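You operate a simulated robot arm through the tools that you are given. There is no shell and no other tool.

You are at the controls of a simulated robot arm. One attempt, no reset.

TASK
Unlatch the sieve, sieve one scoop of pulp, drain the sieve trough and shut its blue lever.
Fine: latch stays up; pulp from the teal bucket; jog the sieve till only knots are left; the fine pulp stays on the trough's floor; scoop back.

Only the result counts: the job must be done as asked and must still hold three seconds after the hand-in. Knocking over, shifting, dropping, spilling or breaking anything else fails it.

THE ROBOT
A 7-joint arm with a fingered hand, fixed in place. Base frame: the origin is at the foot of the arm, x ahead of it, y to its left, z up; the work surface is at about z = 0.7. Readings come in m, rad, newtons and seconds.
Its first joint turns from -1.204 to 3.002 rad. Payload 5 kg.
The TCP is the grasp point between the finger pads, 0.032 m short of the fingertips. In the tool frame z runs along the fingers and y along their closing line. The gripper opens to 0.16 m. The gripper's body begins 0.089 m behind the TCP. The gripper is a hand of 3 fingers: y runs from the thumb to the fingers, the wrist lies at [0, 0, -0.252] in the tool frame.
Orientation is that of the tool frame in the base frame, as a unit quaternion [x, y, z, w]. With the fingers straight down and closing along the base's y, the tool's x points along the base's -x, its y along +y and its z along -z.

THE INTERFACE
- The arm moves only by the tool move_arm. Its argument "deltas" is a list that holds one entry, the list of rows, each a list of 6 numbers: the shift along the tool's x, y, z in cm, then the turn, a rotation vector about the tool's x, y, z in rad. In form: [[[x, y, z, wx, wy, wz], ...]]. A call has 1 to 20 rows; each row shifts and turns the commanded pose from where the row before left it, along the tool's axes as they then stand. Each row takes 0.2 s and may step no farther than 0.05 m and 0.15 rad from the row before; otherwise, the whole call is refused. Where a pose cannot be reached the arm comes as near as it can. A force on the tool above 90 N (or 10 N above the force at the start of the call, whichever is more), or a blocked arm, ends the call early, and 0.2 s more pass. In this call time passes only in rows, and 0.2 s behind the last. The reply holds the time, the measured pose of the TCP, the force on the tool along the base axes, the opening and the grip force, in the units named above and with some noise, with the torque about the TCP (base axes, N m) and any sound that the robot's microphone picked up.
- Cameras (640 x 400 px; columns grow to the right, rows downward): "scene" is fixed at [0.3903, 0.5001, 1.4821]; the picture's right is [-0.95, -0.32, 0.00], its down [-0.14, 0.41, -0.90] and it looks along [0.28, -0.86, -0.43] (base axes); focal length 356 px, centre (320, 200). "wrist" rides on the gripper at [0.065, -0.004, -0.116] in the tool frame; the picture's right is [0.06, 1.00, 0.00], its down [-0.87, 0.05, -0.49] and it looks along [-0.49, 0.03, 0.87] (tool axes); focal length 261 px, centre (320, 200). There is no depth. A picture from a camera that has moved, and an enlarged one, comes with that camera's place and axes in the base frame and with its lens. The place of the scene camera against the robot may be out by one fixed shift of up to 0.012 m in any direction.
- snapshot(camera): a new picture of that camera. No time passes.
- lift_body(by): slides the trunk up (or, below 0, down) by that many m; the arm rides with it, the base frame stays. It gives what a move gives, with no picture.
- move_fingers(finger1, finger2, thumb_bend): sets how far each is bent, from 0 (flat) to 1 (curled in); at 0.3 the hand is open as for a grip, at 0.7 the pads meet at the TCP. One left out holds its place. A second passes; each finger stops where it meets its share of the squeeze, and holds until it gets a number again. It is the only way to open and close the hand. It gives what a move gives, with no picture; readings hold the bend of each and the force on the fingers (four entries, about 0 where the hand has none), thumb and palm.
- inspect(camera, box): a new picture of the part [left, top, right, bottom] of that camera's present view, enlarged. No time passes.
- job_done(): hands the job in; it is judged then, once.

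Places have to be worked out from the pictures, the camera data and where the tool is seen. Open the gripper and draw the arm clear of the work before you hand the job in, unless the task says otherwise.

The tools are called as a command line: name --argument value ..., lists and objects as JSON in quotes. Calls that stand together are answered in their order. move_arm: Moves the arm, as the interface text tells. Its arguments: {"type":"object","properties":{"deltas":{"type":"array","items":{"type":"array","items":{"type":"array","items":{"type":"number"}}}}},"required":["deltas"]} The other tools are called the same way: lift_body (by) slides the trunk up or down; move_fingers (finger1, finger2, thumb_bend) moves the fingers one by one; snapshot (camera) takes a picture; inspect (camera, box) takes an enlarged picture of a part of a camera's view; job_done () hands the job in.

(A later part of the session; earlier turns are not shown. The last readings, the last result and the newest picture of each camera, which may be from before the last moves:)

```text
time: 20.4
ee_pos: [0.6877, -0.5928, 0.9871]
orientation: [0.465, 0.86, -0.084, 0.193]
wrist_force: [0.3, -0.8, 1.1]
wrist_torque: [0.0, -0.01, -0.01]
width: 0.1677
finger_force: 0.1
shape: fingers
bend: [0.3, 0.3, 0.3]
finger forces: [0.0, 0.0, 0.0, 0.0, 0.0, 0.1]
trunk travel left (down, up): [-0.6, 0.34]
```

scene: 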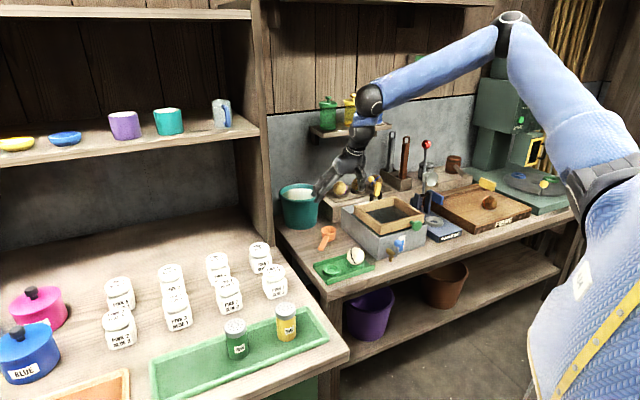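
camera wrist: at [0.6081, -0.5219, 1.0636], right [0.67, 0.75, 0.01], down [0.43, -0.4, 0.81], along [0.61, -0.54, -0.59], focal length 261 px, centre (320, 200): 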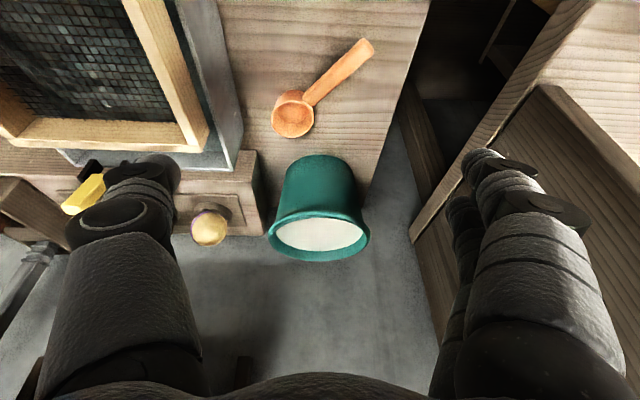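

That turn was tracked cleanly. I go on with the yaw until the fingers close across the scoop's handle.

move_arm --deltas '[[[0, 0, 0, 0.038, 0, 0.09], [0, 0, 0, 0.038, 0, 0.09], [0, 0, 0, 0.038, 0, 0.09], [0, 0, 0, 0.038, 0, 0.09], [0, 0, 0, 0.038, 0, 0.09], [0, 0, 0, 0.038, 0, 0.09]]]'

snapshot --camera "wrist"

snapshot --camera "scene"

```text
time: 21.8
ee_pos: [0.6872, -0.591, 0.9871]
orientation: [0.696, 0.69, -0.124, 0.155]
wrist_force: [0.3, -0.2, 0.2]
wrist_torque: [-0.02, 0.02, -0.03]
width: 0.1679
finger_force: 0.1
shape: fingers
bend: [0.3, 0.3, 0.3]
finger forces: [0.0, 0.0, 0.0, 0.1, 0.0, 0.0]
trunk travel left (down, up): [-0.6, 0.34]
```

```text
taken
camera wrist: at [0.6795, -0.4861, 1.0674], right [1.0, 0.06, 0.02], down [0.02, -0.61, 0.79], along [0.06, -0.79, -0.61], focal length 261 px, centre (320, 200)
```

wrist: 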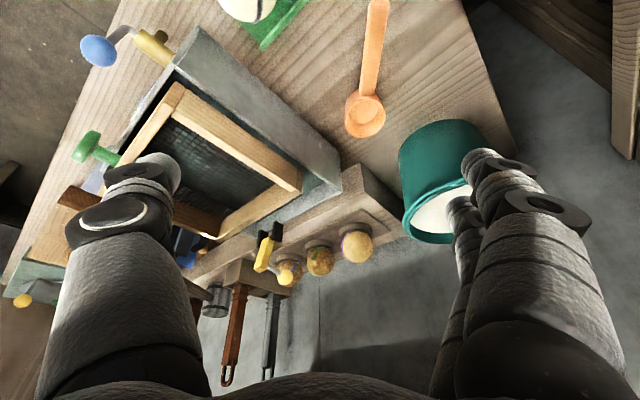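

```text
taken
```

scene: 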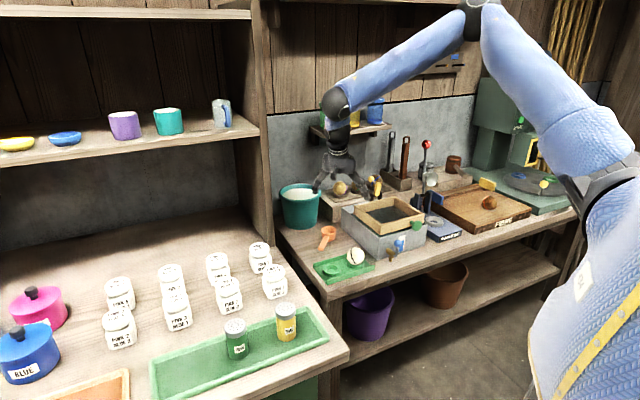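

The fingers' closing line is now along base x, across the handle. I enlarge the scoop to measure it.

inspect --camera "wrist" --box '[280, 0, 472, 120]'

inspect --camera "wrist" --box '[300, 60, 492, 180]'

inspect --camera "scene" --box '[296, 215, 360, 255]'

```text
3.33 times, centred on (376, 60) of wrist
camera zoom: at [0.6795, -0.4861, 1.0674], right [1.0, 0.06, 0.02], down [0.02, -0.61, 0.79], along [0.06, -0.79, -0.61], focal length 869 px, centre (133, 667)
```

zoom: 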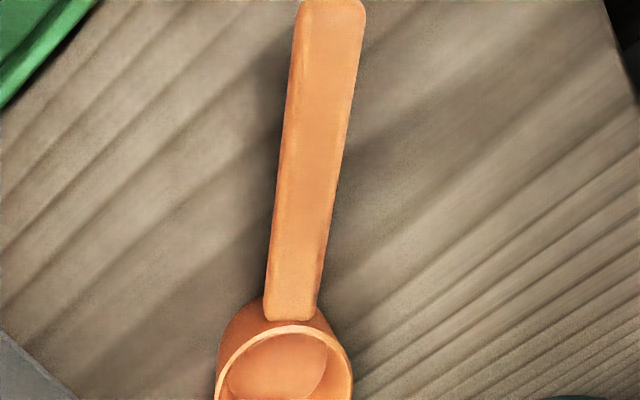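

```text
3.33 times, centred on (396, 120) of wrist
camera zoom: at [0.6795, -0.4861, 1.0674], right [1.0, 0.06, 0.02], down [0.02, -0.61, 0.79], along [0.06, -0.79, -0.61], focal length 869 px, centre (67, 467)
```

zoom: 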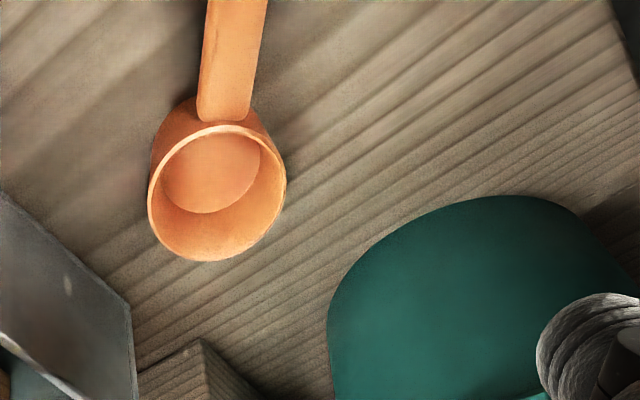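

```text
10.00 times, centred on (328, 235) of scene
camera zoom: at [0.3903, 0.5001, 1.4821], right [-0.95, -0.32, 0.0], down [-0.14, 0.41, -0.9], along [0.28, -0.86, -0.43], focal length 3556 px, centre (240, -150)
```

zoom: 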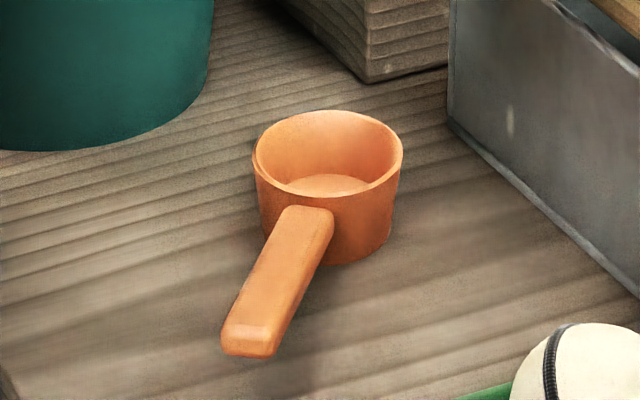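

The handle is raised off the bench: its top is at z≈0.733, it runs from (0.756,-0.574) to the cup at (0.764,-0.716), and it is 2 cm wide. Before gripping I test whether the arm can reach the bucket (about 1.2 m out) in the needed pose, turning back to face it while still empty-handed.

move_arm --deltas '[[[0, 0, -2, 0.048, 0, 0], [0, 0, 0, -0.038, 0, -0.09], [0, 0, 0, -0.038, 0, -0.09], [0, 0, 0, -0.038, 0, -0.09], [0, 0, 0, -0.038, 0, -0.09], [0, 0, 0, -0.038, 0, -0.09], [0, 0, 0, -0.038, 0, -0.09], [0, 0, 0, -0.038, 0, -0.09], [0, 0, 0, -0.038, 0, -0.09], [0, 0, 0, 0, 0.1, 0], [0, 0, 0, 0, 0.1, 0], [0, 0, 0, 0, 0.1, 0]]]'

```text
time: 24.4
ee_pos: [0.6884, -0.5846, 1.0066]
orientation: [0.392, 0.919, -0.02, 0.044]
wrist_force: [0.7, 0.0, -0.9]
wrist_torque: [0.0, 0.0, 0.01]
width: 0.1678
finger_force: 0.0
shape: fingers
bend: [0.3, 0.3, 0.3]
finger forces: [0.0, 0.0, 0.0, 0.0, 0.0, 0.0]
trunk travel left (down, up): [-0.6, 0.34]
```

The turn went cleanly. Next I test how far out the arm can go toward the bucket at this near-vertical tilt, staying well above the rim.

move_arm --deltas '[[[-2.9, 0, 1.0, 0, 0, 0], [-2.9, 0, 1.0, 0, 0, 0], [-2.9, 0, 1.0, 0, 0, 0], [-2.9, 0, 1.0, 0, 0, 0], [-2.9, 0, 1.0, 0, 0, 0], [-2.9, 0, 1.0, 0, 0, 0], [-2.9, 0, 1.0, 0, 0, 0], [-2.9, 0, 1.0, 0, 0, 0]]]'

snapshot --camera "scene"

snapshot --camera "wrist"

```text
time: 26.2
ee_pos: [0.8542, -0.7563, 0.9472]
orientation: [0.392, 0.919, -0.019, 0.044]
wrist_force: [0.3, -0.2, -0.4]
wrist_torque: [0.02, 0.02, 0.0]
width: 0.1677
finger_force: 0.1
shape: fingers
bend: [0.3, 0.3, 0.3]
finger forces: [0.1, 0.0, 0.0, 0.0, 0.0, 0.1]
trunk travel left (down, up): [-0.6, 0.34]
```

```text
taken
```

scene: 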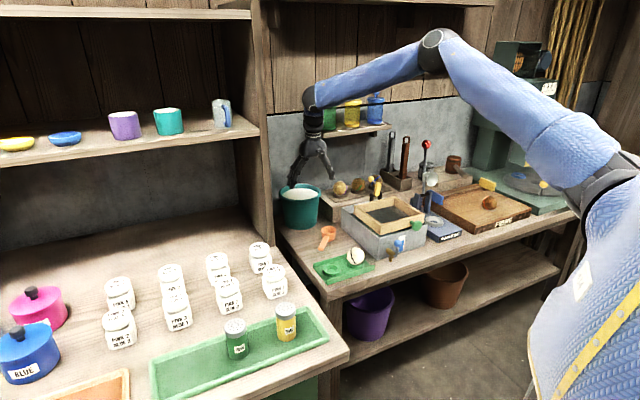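

```text
taken
camera wrist: at [0.7971, -0.7039, 1.0556], right [0.68, 0.74, -0.01], down [0.61, -0.55, 0.57], along [0.42, -0.39, -0.82], focal length 261 px, centre (320, 200)
```

wrist: 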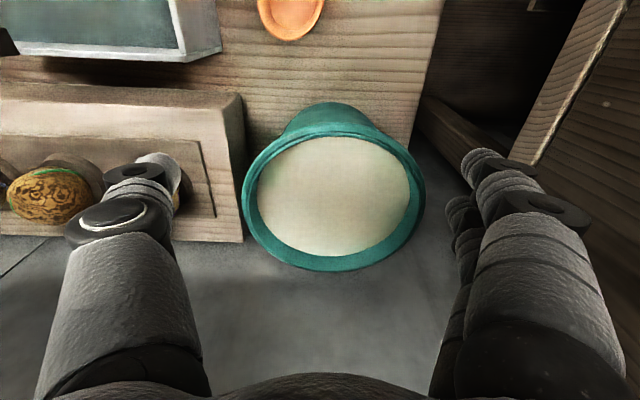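

The arm reaches r=1.14 m near-vertical without trouble, so the bucket is within reach. Its centre is about (0.919,-0.80), the rim is at z≈0.835 and the pulp nearly fills it. I go back to the scoop, turn to its handle and narrow the hand.

move_arm --deltas '[[[3.93, 0, -0.9, 0, 0, 0], [3.93, 0, -0.9, 0, 0, 0], [3.93, 0, -0.9, 0, 0, 0], [3.93, 0, -0.9, 0, 0, 0], [0, 0, 0, 0.0117, 0, 0.1204], [0, 0, 0, 0.0117, 0, 0.1204], [0, 0, 0, 0.0117, 0, 0.1204], [0, 0, 0, 0.0117, 0, 0.1204], [0, 0, 0, 0.0117, 0, 0.1204], [0, 0, 0, 0.0117, 0, 0.1204], [0, 0, 0, 0, -0.117, 0], [0, 0, 0, 0, -0.117, 0], [0, 0, 0, 0, -0.117, 0]]]'

move_fingers --finger1 0.55 --finger2 0.55 --thumb_bend 0.55

snapshot --camera "wrist"

```text
time: 29.0
ee_pos: [0.7417, -0.6406, 0.9701]
orientation: [0.675, 0.703, -0.154, 0.162]
wrist_force: [0.2, -0.5, 0.7]
wrist_torque: [-0.03, 0.04, 0.01]
width: 0.1678
finger_force: 0.1
shape: fingers
bend: [0.3, 0.3, 0.3]
finger forces: [0.1, 0.0, 0.1, 0.0, 0.0, 0.0]
trunk travel left (down, up): [-0.6, 0.34]
```

```text
time: 30.0
ee_pos: [0.7415, -0.64, 0.9708]
orientation: [0.676, 0.703, -0.154, 0.161]
wrist_force: [-1.1, -0.1, -0.2]
wrist_torque: [0.01, -0.01, 0.03]
width: 0.0678
finger_force: 0.0
shape: fingers
bend: [0.55, 0.55, 0.55]
finger forces: [0.0, 0.0, 0.0, 0.0, 0.1, 0.0]
trunk travel left (down, up): [-0.6, 0.34]
```

```text
taken
camera wrist: at [0.7324, -0.5314, 1.0451], right [1.0, 0.1, -0.03], down [0.08, -0.57, 0.82], along [0.06, -0.82, -0.57], focal length 261 px, centre (320, 200)
```

wrist: 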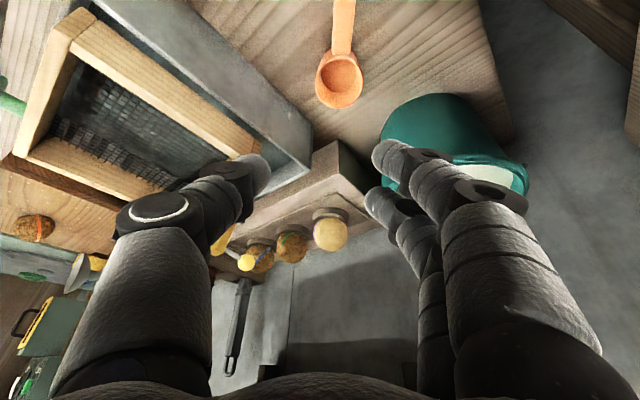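

The roll is level, tilt is about 26° and the yaw matches the handle to within about 1°. I move to just above the grip point near the handle's end, at (0.757,-0.600).

move_arm --deltas '[[[2.74, 0.42, 3.43, 0, 0, 0], [2.74, 0.42, 3.43, 0, 0, 0], [2.74, 0.42, 3.43, 0, 0, 0], [2.74, 0.42, 3.43, 0, 0, 0.02]]]'

snapshot --camera "wrist"

inspect --camera "scene" --box '[270, 160, 398, 240]'

```text
time: 31.0
ee_pos: [0.7573, -0.5989, 0.7974]
orientation: [0.683, 0.696, -0.152, 0.162]
wrist_force: [0.8, -0.1, -0.9]
wrist_torque: [0.03, 0.01, 0.01]
width: 0.0677
finger_force: 0.2
shape: fingers
bend: [0.55, 0.55, 0.55]
finger forces: [0.0, 0.0, 0.1, 0.0, 0.0, 0.0]
trunk travel left (down, up): [-0.6, 0.34]
```

```text
taken
camera wrist: at [0.749, -0.4902, 0.8716], right [1.0, 0.08, -0.02], down [0.06, -0.57, 0.82], along [0.05, -0.82, -0.57], focal length 261 px, centre (320, 200)
```

wrist: 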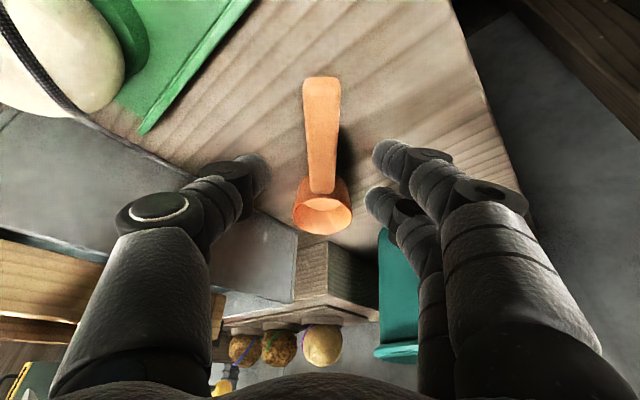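

```text
5.00 times, centred on (334, 200) of scene
camera zoom: at [0.3903, 0.5001, 1.4821], right [-0.95, -0.32, 0.0], down [-0.14, 0.41, -0.9], along [0.28, -0.86, -0.43], focal length 1778 px, centre (250, 200)
```

zoom: 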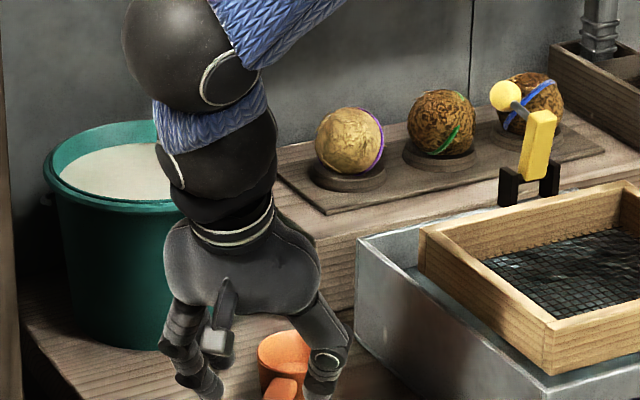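

The handle lies centred between the fingers. I trim the yaw by about 4° to match it and lower to grip height, keeping the fingertips a few mm above the bench.

move_arm --deltas '[[[0, 0, 0, -0.028, 0, -0.0587], [1.07, -0.1, 2.2, 0, 0, 0], [1.07, -0.05, 2.2, 0, 0, 0]]]'

snapshot --camera "wrist"

inspect --camera "scene" --box '[290, 200, 370, 250]'

```text
time: 31.8
ee_pos: [0.757, -0.5998, 0.7489]
orientation: [0.66, 0.717, -0.147, 0.167]
wrist_force: [-0.5, 0.0, 1.3]
wrist_torque: [0.01, -0.01, 0.0]
width: 0.0676
finger_force: 0.0
shape: fingers
bend: [0.55, 0.55, 0.55]
finger forces: [0.0, 0.1, 0.0, 0.1, 0.1, 0.0]
trunk travel left (down, up): [-0.6, 0.34]
```

```text
taken
camera wrist: at [0.7422, -0.4911, 0.8238], right [0.99, 0.14, -0.02], down [0.1, -0.56, 0.82], along [0.11, -0.81, -0.57], focal length 261 px, centre (320, 200)
```

wrist: 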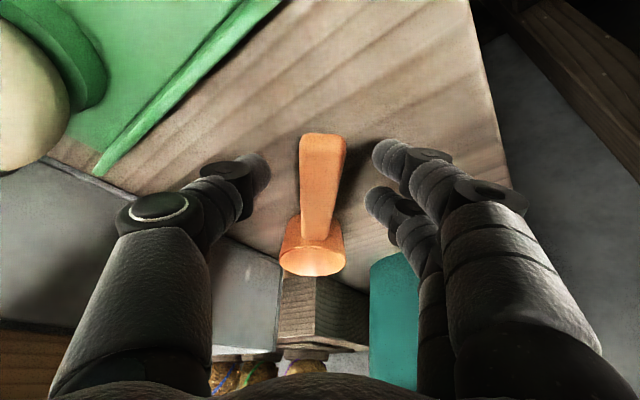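

```text
8.00 times, centred on (330, 225) of scene
camera zoom: at [0.3903, 0.5001, 1.4821], right [-0.95, -0.32, 0.0], down [-0.14, 0.41, -0.9], along [0.28, -0.86, -0.43], focal length 2844 px, centre (240, 0)
```

zoom: 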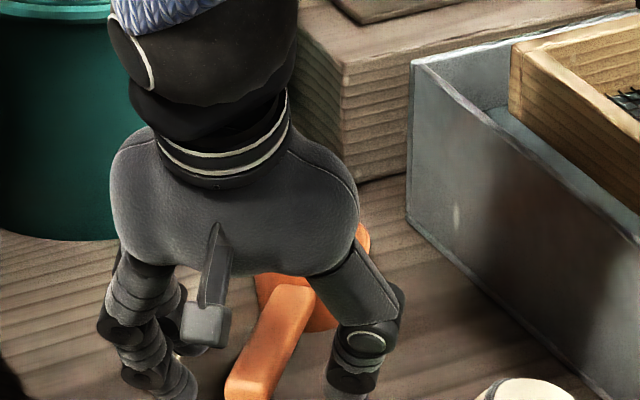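

The handle sits between thumb and fingers, with its end about 3 cm behind the grip point. I close to grip it.

move_fingers --finger1 0.8 --finger2 0.8 --thumb_bend 0.8

snapshot --camera "wrist"

inspect --camera "scene" --box '[290, 200, 370, 250]'

```text
time: 32.8
ee_pos: [0.7561, -0.6001, 0.7485]
orientation: [0.659, 0.718, -0.147, 0.168]
wrist_force: [-0.3, -0.2, 0.6]
wrist_torque: [-0.1, 0.05, -0.08]
width: 0.0216
finger_force: 25.8
shape: fingers
bend: [0.71, 0.71, 0.69]
finger forces: [10.4, 14.7, 0.0, 0.0, 26.7, 0.1]
trunk travel left (down, up): [-0.6, 0.34]
```

```text
taken
camera wrist: at [0.7418, -0.4909, 0.8244], right [0.99, 0.14, -0.02], down [0.1, -0.56, 0.82], along [0.11, -0.81, -0.57], focal length 261 px, centre (320, 200)
```

wrist: 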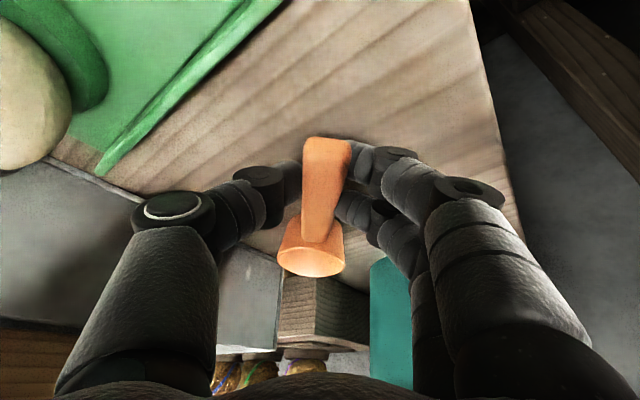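

```text
8.00 times, centred on (330, 225) of scene
camera zoom: at [0.3903, 0.5001, 1.4821], right [-0.95, -0.32, 0.0], down [-0.14, 0.41, -0.9], along [0.28, -0.86, -0.43], focal length 2844 px, centre (240, 0)
```

zoom: 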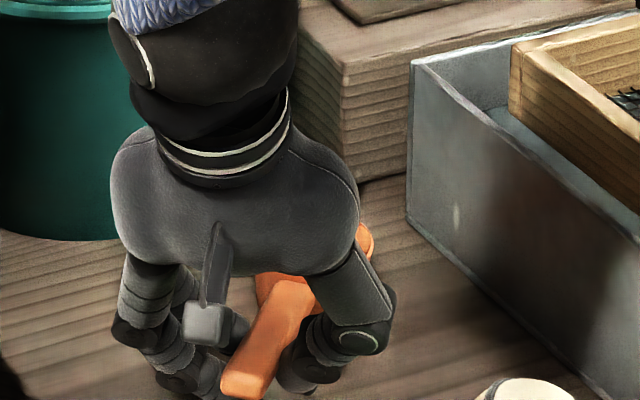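

The grip is good: width 21.6 mm with balanced forces. I note this pose as the place to put the scoop back (TCP 0.756,-0.600,0.7485), then lift straight up.

move_arm --deltas '[[[-1.09, 0.03, -2.25, 0, 0, 0], [-1.09, 0.03, -2.25, 0, 0, 0], [-1.09, 0.03, -2.25, 0, 0, 0], [-1.09, 0.03, -2.25, 0, 0, 0], [-1.09, 0.03, -2.25, 0, 0, 0], [-1.09, 0.03, -2.25, 0, 0, 0]]]'

snapshot --camera "wrist"

inspect --camera "scene" --box '[260, 150, 388, 230]'

```text
time: 34.2
ee_pos: [0.7567, -0.6007, 0.8999]
orientation: [0.66, 0.718, -0.147, 0.167]
wrist_force: [0.1, 0.7, -1.4]
wrist_torque: [0.07, 0.02, 0.01]
width: 0.0055
finger_force: 19.8
shape: fingers
bend: [0.74, 0.71, 0.73]
finger forces: [2.7, 16.7, 0.1, 0.1, 20.4, 0.1]
trunk travel left (down, up): [-0.6, 0.34]
```

```text
taken
camera wrist: at [0.7422, -0.4918, 0.9759], right [0.99, 0.14, -0.02], down [0.1, -0.56, 0.82], along [0.11, -0.81, -0.57], focal length 261 px, centre (320, 200)
```

wrist: 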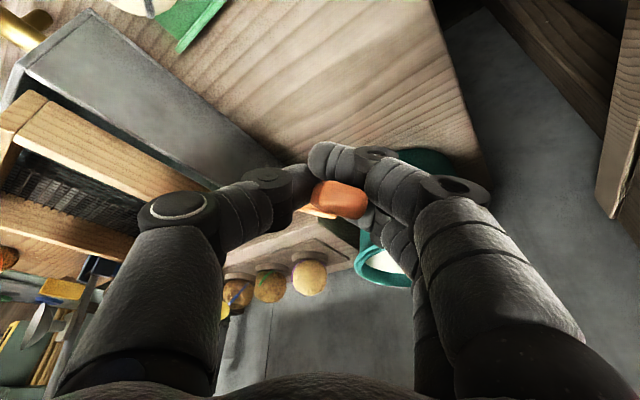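

```text
5.00 times, centred on (324, 190) of scene
camera zoom: at [0.3903, 0.5001, 1.4821], right [-0.95, -0.32, 0.0], down [-0.14, 0.41, -0.9], along [0.28, -0.86, -0.43], focal length 1778 px, centre (300, 250)
```

zoom: 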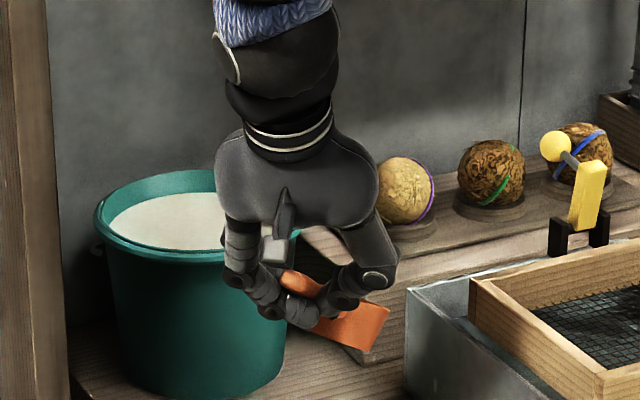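

The scoop pivoted in the grip while lifting: the cup has drooped down. I look closely before reacting.

inspect --camera "scene" --box '[300, 190, 364, 230]'

inspect --camera "wrist" --box '[240, 120, 432, 240]'

```text
10.00 times, centred on (332, 210) of scene
camera zoom: at [0.3903, 0.5001, 1.4821], right [-0.95, -0.32, 0.0], down [-0.14, 0.41, -0.9], along [0.28, -0.86, -0.43], focal length 3556 px, centre (200, 100)
```

zoom: 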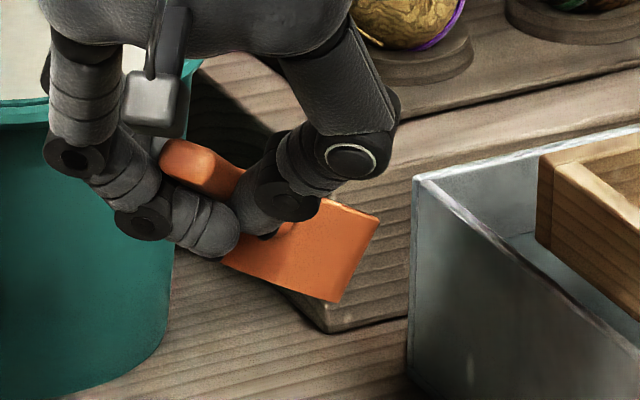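

```text
3.33 times, centred on (336, 180) of wrist
camera zoom: at [0.7422, -0.4918, 0.9759], right [0.99, 0.14, -0.02], down [0.1, -0.56, 0.82], along [0.11, -0.81, -0.57], focal length 869 px, centre (267, 267)
```

zoom: 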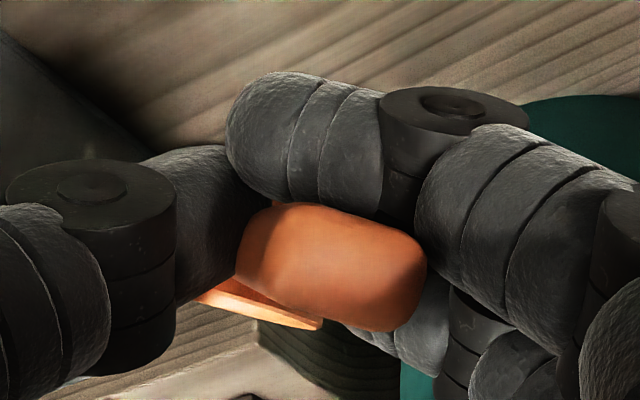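

The scoop (about 80 g) pitched roughly 37° cup-down because the grip sat near the fingertips and far from the cup. I set it back down gently, letting the cup's edge touch the bench so that it levels out, and will then regrip closer in with a more upright hand.

move_arm --deltas '[[[-1.9, -0.18, 0.91, 0, 0, 0], [-1.9, -0.18, 0.91, 0, 0, 0], [1.09, 0, 2.25, 0, 0, 0], [1.09, 0, 2.25, 0, 0, 0], [0.9, 0, 1.8, 0, 0, 0]]]'

inspect --camera "scene" --box '[290, 200, 370, 250]'

snapshot --camera "wrist"

```text
time: 35.4
ee_pos: [0.7566, -0.6438, 0.8308]
orientation: [0.659, 0.718, -0.146, 0.167]
wrist_force: [0.4, -0.2, -1.1]
wrist_torque: [0.09, -0.03, 0.0]
width: 0.0053
finger_force: 19.5
shape: fingers
bend: [0.74, 0.71, 0.73]
finger forces: [2.5, 16.6, 0.0, 0.1, 20.3, 0.1]
trunk travel left (down, up): [-0.6, 0.34]
```

```text
8.00 times, centred on (330, 225) of scene
camera zoom: at [0.3903, 0.5001, 1.4821], right [-0.95, -0.32, 0.0], down [-0.14, 0.41, -0.9], along [0.28, -0.86, -0.43], focal length 2844 px, centre (240, 0)
```

zoom: 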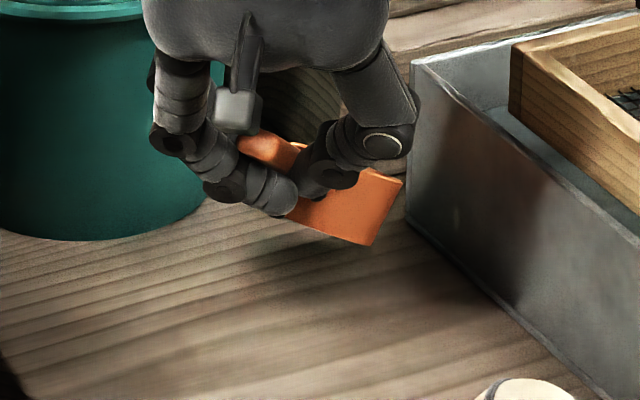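

```text
taken
camera wrist: at [0.7428, -0.5351, 0.9049], right [0.99, 0.14, -0.02], down [0.1, -0.56, 0.82], along [0.11, -0.81, -0.57], focal length 261 px, centre (320, 200)
```

wrist: 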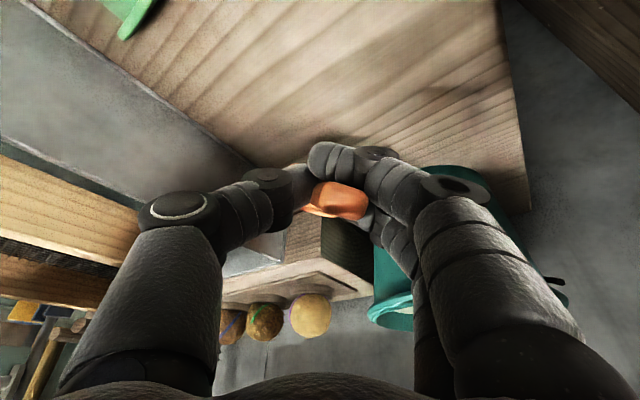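

The cup's far lower edge is about 1–2 cm above the bench. I lower along an arc so that the edge stays put and the scoop levels out at its original place.

move_arm --deltas '[[[0.72, 0.0, 1.07, 0, 0, 0], [1.91, 0.12, 0.74, 0, 0, 0], [1.64, 0.1, 0.87, 0, 0, 0], [1.5, 0.07, 1.16, 0, 0, 0]]]'

inspect --camera "scene" --box '[290, 200, 370, 250]'

inspect --camera "wrist" --box '[240, 120, 432, 240]'

```text
time: 36.4
ee_pos: [0.7571, -0.607, 0.7715]
orientation: [0.66, 0.718, -0.147, 0.166]
wrist_force: [-0.3, -0.9, 6.5]
wrist_torque: [-0.87, 0.02, 0.11]
width: 0.0078
finger_force: 32.9
shape: fingers
bend: [0.72, 0.72, 0.73]
finger forces: [17.5, 25.1, 0.1, 0.1, 22.4, 0.0]
trunk travel left (down, up): [-0.6, 0.34]
```

```text
8.00 times, centred on (330, 225) of scene
camera zoom: at [0.3903, 0.5001, 1.4821], right [-0.95, -0.32, 0.0], down [-0.14, 0.41, -0.9], along [0.28, -0.86, -0.43], focal length 2844 px, centre (240, 0)
```

zoom: 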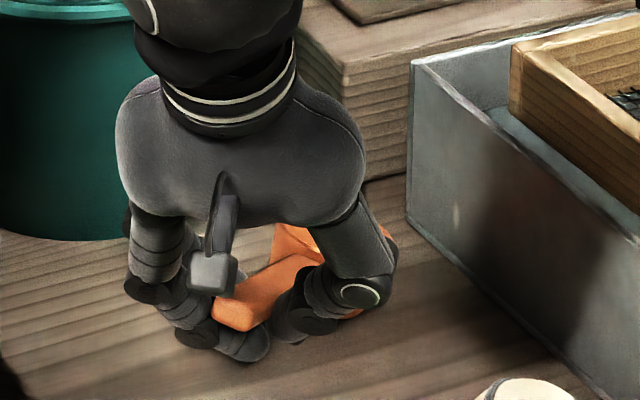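

```text
3.33 times, centred on (336, 180) of wrist
camera zoom: at [0.7417, -0.4978, 0.8455], right [0.99, 0.14, -0.02], down [0.1, -0.56, 0.82], along [0.11, -0.81, -0.57], focal length 869 px, centre (267, 267)
```

zoom: 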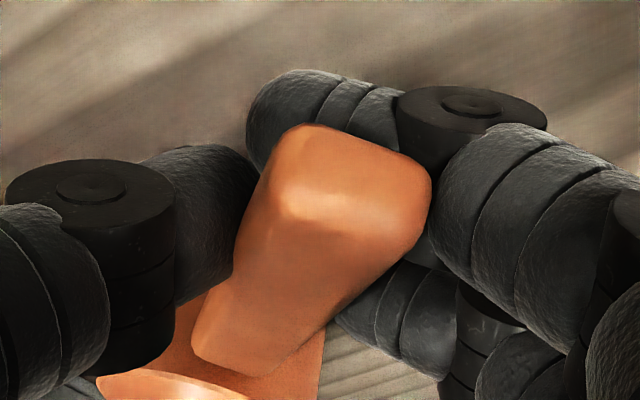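

The scoop is coming level, and the edge contact gives about 6.5 N. Finger1 has slid under the handle, so I take the load off: lower a little more, then open the fingers so the scoop settles flat.

move_arm --deltas '[[[0.7, 0, 0.7, 0, 0, 0], [0.5, 0, 0.5, 0, 0, 0]]]'

inspect --camera "wrist" --box '[240, 120, 432, 240]'

inspect --camera "scene" --box '[290, 200, 370, 250]'

```text
time: 37.0
ee_pos: [0.7557, -0.603, 0.7518]
orientation: [0.66, 0.718, -0.147, 0.166]
wrist_force: [0.0, -0.6, -0.2]
wrist_torque: [-0.02, 0.0, -0.01]
width: 0.0028
finger_force: 0.1
shape: fingers
bend: [0.73, 0.73, 0.76]
finger forces: [0.0, 0.0, 0.0, 0.0, 0.0, 0.0]
trunk travel left (down, up): [-0.6, 0.34]
```

```text
3.33 times, centred on (336, 180) of wrist
camera zoom: at [0.7412, -0.4934, 0.8277], right [0.99, 0.14, -0.02], down [0.1, -0.56, 0.82], along [0.11, -0.81, -0.57], focal length 869 px, centre (267, 267)
```

zoom: 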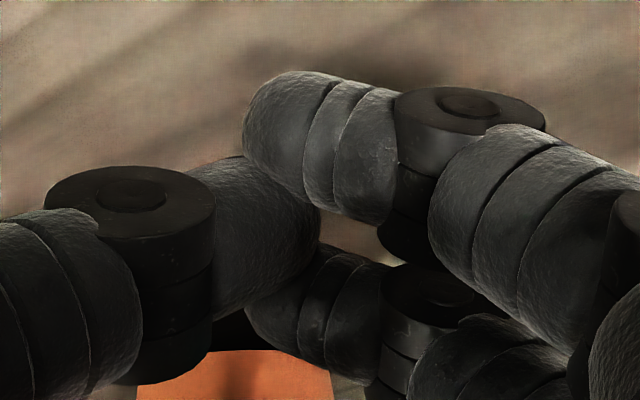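

```text
8.00 times, centred on (330, 225) of scene
camera zoom: at [0.3903, 0.5001, 1.4821], right [-0.95, -0.32, 0.0], down [-0.14, 0.41, -0.9], along [0.28, -0.86, -0.43], focal length 2844 px, centre (240, 0)
```

zoom: 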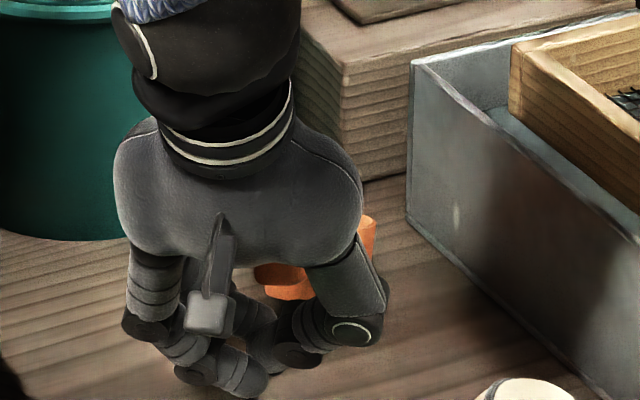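

The scoop has slipped free of the fingers, with no grip force left. I raise the hand straight up to see how it lies.

move_arm --deltas '[[[-1.09, 0, -2.25, 0, 0, 0], [-1.09, 0, -2.25, 0, 0, 0], [-1.09, 0, -2.25, 0, 0, 0], [-1.09, 0, -2.25, 0, 0, 0], [-1.09, 0, -2.25, 0, 0, 0]]]'

move_fingers --finger1 0.55 --finger2 0.55 --thumb_bend 0.55

snapshot --camera "wrist"

inspect --camera "scene" --box '[290, 200, 370, 250]'

```text
time: 38.2
ee_pos: [0.7543, -0.6021, 0.8789]
orientation: [0.66, 0.718, -0.146, 0.167]
wrist_force: [0.0, -0.7, 0.3]
wrist_torque: [-0.02, -0.03, 0.02]
width: 0.0026
finger_force: 0.1
shape: fingers
bend: [0.73, 0.73, 0.76]
finger forces: [0.0, 0.0, 0.0, 0.0, 0.0, 0.0]
trunk travel left (down, up): [-0.6, 0.34]
```

```text
time: 39.2
ee_pos: [0.7546, -0.6027, 0.8782]
orientation: [0.66, 0.718, -0.146, 0.167]
wrist_force: [0.5, 1.0, -0.1]
wrist_torque: [-0.01, 0.03, 0.0]
width: 0.0664
finger_force: 0.0
shape: fingers
bend: [0.55, 0.55, 0.55]
finger forces: [0.0, 0.0, 0.1, 0.1, 0.0, 0.0]
trunk travel left (down, up): [-0.6, 0.34]
```

```text
taken
camera wrist: at [0.7397, -0.4939, 0.9527], right [0.99, 0.14, -0.02], down [0.1, -0.56, 0.82], along [0.11, -0.81, -0.57], focal length 261 px, centre (320, 200)
```

wrist: 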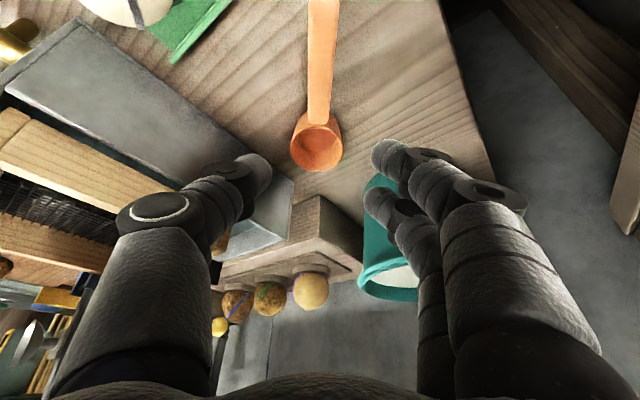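

```text
8.00 times, centred on (330, 225) of scene
camera zoom: at [0.3903, 0.5001, 1.4821], right [-0.95, -0.32, 0.0], down [-0.14, 0.41, -0.9], along [0.28, -0.86, -0.43], focal length 2844 px, centre (240, 0)
```

zoom: 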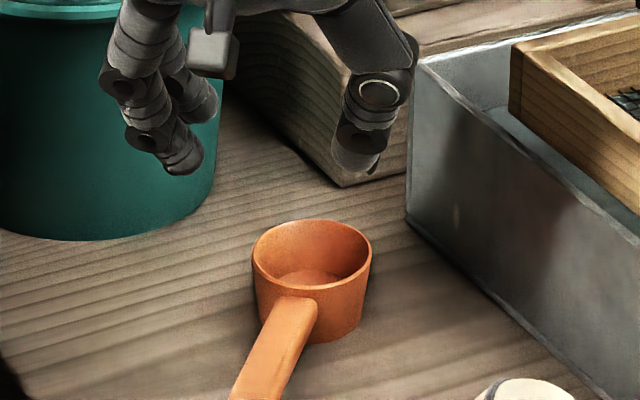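

The scoop is standing upright again close to its old spot. I enlarge it to measure where it is now.

inspect --camera "wrist" --box '[224, 70, 416, 190]'

inspect --camera "scene" --box '[296, 215, 360, 255]'

```text
3.33 times, centred on (320, 130) of wrist
camera zoom: at [0.7397, -0.4939, 0.9527], right [0.99, 0.14, -0.02], down [0.1, -0.56, 0.82], along [0.11, -0.81, -0.57], focal length 869 px, centre (320, 433)
```

zoom: 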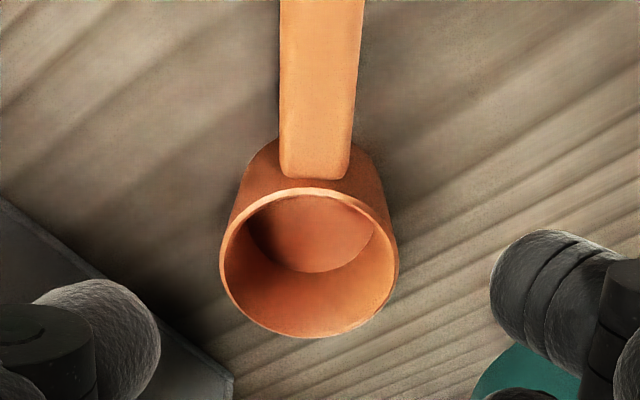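

```text
10.00 times, centred on (328, 235) of scene
camera zoom: at [0.3903, 0.5001, 1.4821], right [-0.95, -0.32, 0.0], down [-0.14, 0.41, -0.9], along [0.28, -0.86, -0.43], focal length 3556 px, centre (240, -150)
```

zoom: 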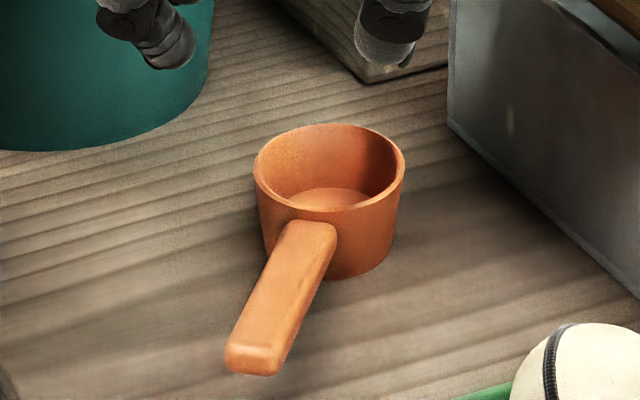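

The cup is now at about (0.7625,-0.701) and the handle end near (0.748,-0.563), roughly 1 cm from where it began; I will restore that at the end. I reduce the hand's tilt to about 17°, match the yaw, and come in closer to the cup for a firmer grip on the pads.

move_arm --deltas '[[[0, 0, 0, -0.01, 0.075, -0.02], [0, 0, 0, 0, 0.075, 0], [0.52, -0.12, 3.94, 0, 0, 0], [0.52, -0.12, 3.94, 0, 0, 0]]]'

snapshot --camera "wrist"

inspect --camera "wrist" --box '[224, 110, 416, 230]'

```text
time: 40.2
ee_pos: [0.7558, -0.6166, 0.8002]
orientation: [0.661, 0.736, -0.096, 0.114]
wrist_force: [-0.1, 0.1, 0.4]
wrist_torque: [-0.01, -0.02, 0.0]
width: 0.0667
finger_force: 0.1
shape: fingers
bend: [0.55, 0.55, 0.55]
finger forces: [0.1, 0.0, 0.0, 0.0, 0.0, 0.1]
trunk travel left (down, up): [-0.6, 0.34]
```

```text
taken
camera wrist: at [0.7402, -0.5205, 0.8905], right [0.99, 0.17, -0.01], down [0.12, -0.68, 0.73], along [0.12, -0.72, -0.69], focal length 261 px, centre (320, 200)
```

wrist: 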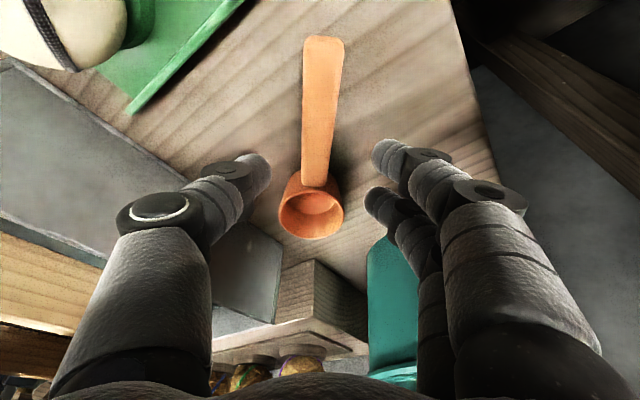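

```text
3.33 times, centred on (320, 170) of wrist
camera zoom: at [0.7402, -0.5205, 0.8905], right [0.99, 0.17, -0.01], down [0.12, -0.68, 0.73], along [0.12, -0.72, -0.69], focal length 869 px, centre (320, 300)
```

zoom: 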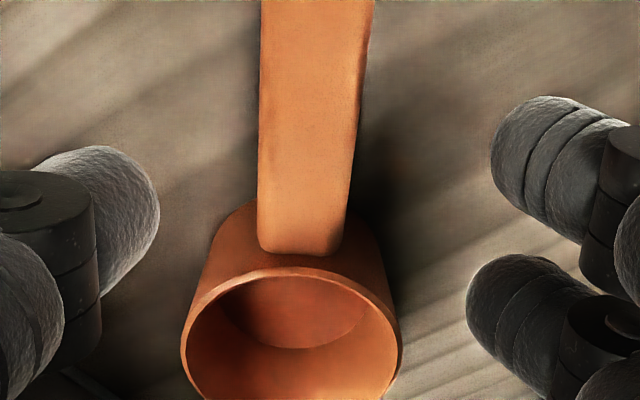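

The grip point is centred to within 3 mm on the handle, 8 cm from the cup's centre. I correct that and lower to grip height.

move_arm --deltas '[[[0.6, -0.12, 1.9, 0, 0, 0], [0.6, -0.12, 1.9, 0, 0, 0], [0.6, -0.1, 1.9, 0, 0, 0]]]'

snapshot --camera "wrist"

```text
time: 41.0
ee_pos: [0.7546, -0.6162, 0.7438]
orientation: [0.66, 0.736, -0.095, 0.117]
wrist_force: [1.1, -2.9, 13.4]
wrist_torque: [0.09, -0.62, -0.09]
width: 0.0664
finger_force: 7.2
shape: fingers
bend: [0.57, 0.55, 0.55]
finger forces: [13.9, 0.1, 0.1, 0.1, 0.0, 0.0]
trunk travel left (down, up): [-0.6, 0.34]
```

```text
taken
camera wrist: at [0.738, -0.5193, 0.8339], right [0.99, 0.17, 0.0], down [0.12, -0.68, 0.73], along [0.12, -0.72, -0.69], focal length 261 px, centre (320, 200)
```

wrist: 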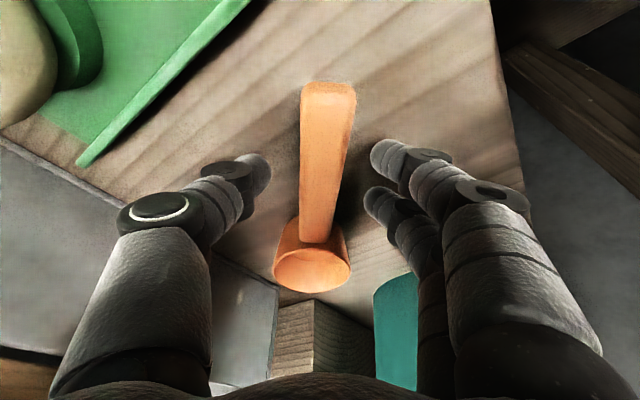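

Finger1's tip touches the bench already at this tilt (14 N), so I back off at once, straighten the hand to about 11° tilt and settle at a height where the tips just clear.

move_arm --deltas '[[[-0.18, 0, -0.6, 0, 0, 0], [0, 0, 0, 0, 0.1, 0], [0.06, 0, 0.25, 0, 0, 0]]]'

```text
time: 41.8
ee_pos: [0.7527, -0.6153, 0.7449]
orientation: [0.665, 0.74, -0.062, 0.078]
wrist_force: [-0.7, 0.0, 0.5]
wrist_torque: [0.0, 0.02, 0.03]
width: 0.0669
finger_force: 0.0
shape: fingers
bend: [0.55, 0.55, 0.55]
finger forces: [0.1, 0.0, 0.1, 0.1, 0.1, 0.1]
trunk travel left (down, up): [-0.6, 0.34]
```

No contact now. I lower another 1.5 mm and close the grip.

move_arm --deltas '[[[0.03, 0, 0.15, 0, 0, 0]]]'

move_fingers --finger1 0.85 --finger2 0.85 --thumb_bend 0.85

snapshot --camera "wrist"

```text
time: 42.2
ee_pos: [0.754, -0.6153, 0.7426]
orientation: [0.665, 0.74, -0.062, 0.077]
wrist_force: [0.0, 0.9, 0.3]
wrist_torque: [-0.04, -0.06, -0.02]
width: 0.0668
finger_force: 0.8
shape: fingers
bend: [0.55, 0.55, 0.55]
finger forces: [1.2, 0.0, 0.0, 0.0, 0.0, 0.0]
trunk travel left (down, up): [-0.6, 0.34]
```

```text
time: 43.2
ee_pos: [0.7541, -0.6148, 0.7426]
orientation: [0.665, 0.74, -0.062, 0.078]
wrist_force: [-0.3, 0.1, -0.6]
wrist_torque: [-0.02, 0.02, -0.01]
width: 0.0015
finger_force: 0.1
shape: fingers
bend: [0.75, 0.74, 0.8]
finger forces: [0.0, 0.1, 0.1, 0.1, 0.0, 0.0]
trunk travel left (down, up): [-0.6, 0.34]
```

```text
taken
camera wrist: at [0.7384, -0.5286, 0.8427], right [0.99, 0.17, 0.0], down [0.13, -0.75, 0.65], along [0.11, -0.64, -0.76], focal length 261 px, centre (320, 200)
```

wrist: 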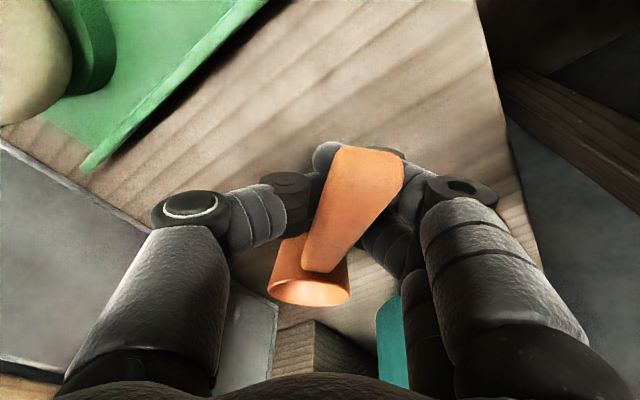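

The fingers closed underneath and the handle popped up on top of them. I look closely at how it sits.

inspect --camera "wrist" --box '[224, 120, 448, 260]'

inspect --camera "scene" --box '[290, 200, 370, 250]'

```text
2.86 times, centred on (336, 190) of wrist
camera zoom: at [0.7384, -0.5286, 0.8427], right [0.99, 0.17, 0.0], down [0.13, -0.75, 0.65], along [0.11, -0.64, -0.76], focal length 745 px, centre (274, 229)
```

zoom: 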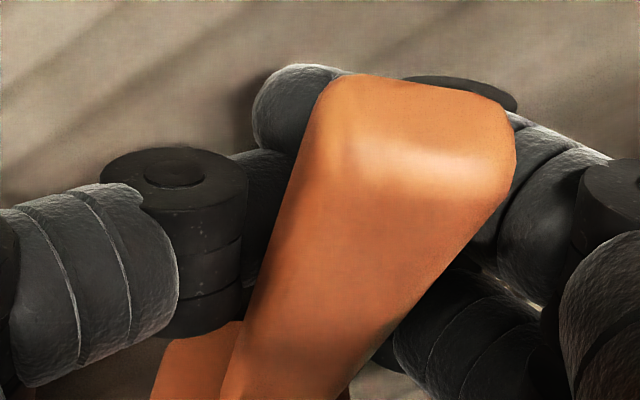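

```text
8.00 times, centred on (330, 225) of scene
camera zoom: at [0.3903, 0.5001, 1.4821], right [-0.95, -0.32, 0.0], down [-0.14, 0.41, -0.9], along [0.28, -0.86, -0.43], focal length 2844 px, centre (240, 0)
```

zoom: 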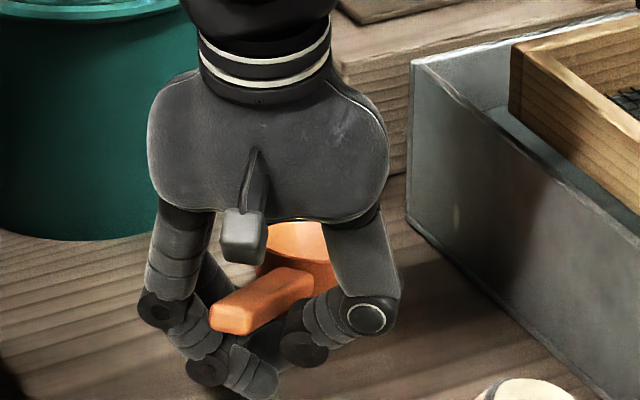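

The distal finger links slope inward, so a thin bar gets wedged up unless it is pinched right at the fingertips. I open the hand gently so the handle settles again, then rise to look.

move_fingers --finger1 0.55 --finger2 0.55 --thumb_bend 0.55

move_arm --deltas '[[[-0.4, 0, -2, 0, 0, 0], [-0.4, 0, -2, 0, 0, 0], [-0.4, 0, -2, 0, 0, 0]]]'

snapshot --camera "wrist"

inspect --camera "scene" --box '[290, 200, 370, 250]'

```text
time: 44.2
ee_pos: [0.7527, -0.6155, 0.7433]
orientation: [0.664, 0.741, -0.063, 0.078]
wrist_force: [-0.2, -0.2, 2.4]
wrist_torque: [0.0, -0.07, 0.0]
width: 0.0657
finger_force: 1.1
shape: fingers
bend: [0.56, 0.55, 0.55]
finger forces: [2.3, 0.0, 0.0, 0.0, 0.0, 0.0]
trunk travel left (down, up): [-0.6, 0.34]
```

```text
time: 45.0
ee_pos: [0.7523, -0.6131, 0.8042]
orientation: [0.665, 0.741, -0.063, 0.077]
wrist_force: [-0.4, 0.7, 1.1]
wrist_torque: [0.02, 0.0, 0.0]
width: 0.0666
finger_force: 0.0
shape: fingers
bend: [0.55, 0.55, 0.55]
finger forces: [0.0, 0.0, 0.0, 0.1, 0.0, 0.0]
trunk travel left (down, up): [-0.6, 0.34]
```

```text
taken
camera wrist: at [0.7374, -0.5279, 0.904], right [0.99, 0.17, 0.0], down [0.13, -0.74, 0.65], along [0.11, -0.65, -0.76], focal length 261 px, centre (320, 200)
```

wrist: 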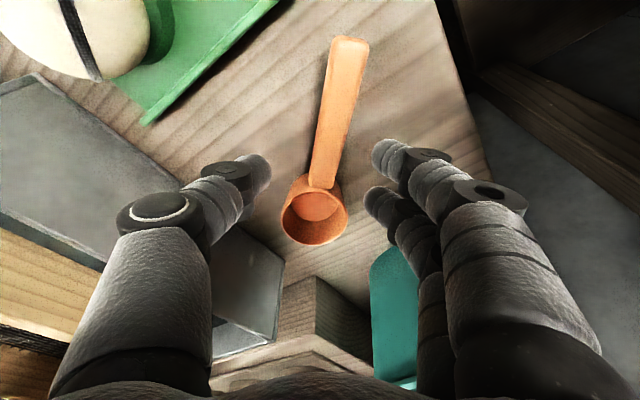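

```text
8.00 times, centred on (330, 225) of scene
camera zoom: at [0.3903, 0.5001, 1.4821], right [-0.95, -0.32, 0.0], down [-0.14, 0.41, -0.9], along [0.28, -0.86, -0.43], focal length 2844 px, centre (240, 0)
```

zoom: 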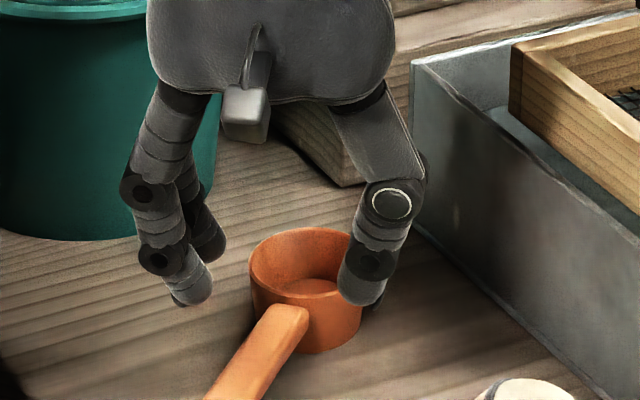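

The scoop is upright again, at about (0.759,-0.686) with its handle straight along y. Before choosing a grip angle I need to know the real reach over the bucket with a vertical hand, so I rise, straighten up, face the bucket and move outward.

move_arm --deltas '[[[0, 0, -4.5, 0, 0.1, 0], [0, 0, -4.5, 0, 0.1, 0], [0, 0, -4.5, 0, 0, -0.122], [0, 0, -2.0, 0, 0, -0.122], [0, 0, 0, 0, 0, -0.122], [0, 0, 0, 0, 0, -0.122], [0, 0, 0, 0, 0, -0.122], [0, 0, 0, 0, 0, -0.122]]]'

move_arm --deltas '[[[-3.3, 0, 0, 0, 0, 0], [-3.3, 0, 0, 0, 0, 0], [-3.3, 0, 0, 0, 0, 0], [-3.3, 0, 0, 0, 0, 0], [-3.3, 0, 0, 0, 0, 0], [-3.3, 0, 0, 0, 0, 0], [-3.3, 0, 0, 0, 0, 0]]]'

snapshot --camera "scene"

```text
time: 46.8
ee_pos: [0.7492, -0.601, 0.9591]
orientation: [0.355, 0.935, 0.004, 0.005]
wrist_force: [0.2, -1.0, -0.3]
wrist_torque: [-0.01, 0.01, -0.02]
width: 0.0665
finger_force: 0.0
shape: fingers
bend: [0.55, 0.55, 0.55]
finger forces: [0.0, 0.0, 0.0, 0.0, 0.1, 0.0]
trunk travel left (down, up): [-0.6, 0.34]
```

```text
time: 48.4
ee_pos: [0.9213, -0.7563, 0.9564]
orientation: [0.357, 0.934, 0.003, 0.005]
wrist_force: [-0.2, -1.0, 0.0]
wrist_torque: [0.02, 0.05, 0.01]
width: 0.0668
finger_force: 0.1
shape: fingers
bend: [0.55, 0.55, 0.55]
finger forces: [0.0, 0.0, 0.1, 0.0, 0.0, 0.0]
trunk travel left (down, up): [-0.6, 0.34]
```

```text
taken
```

scene: 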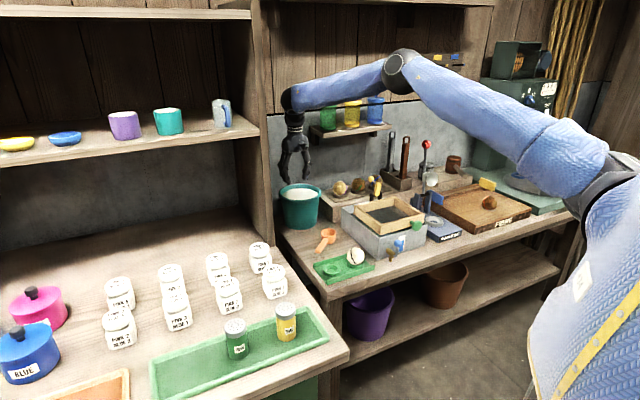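

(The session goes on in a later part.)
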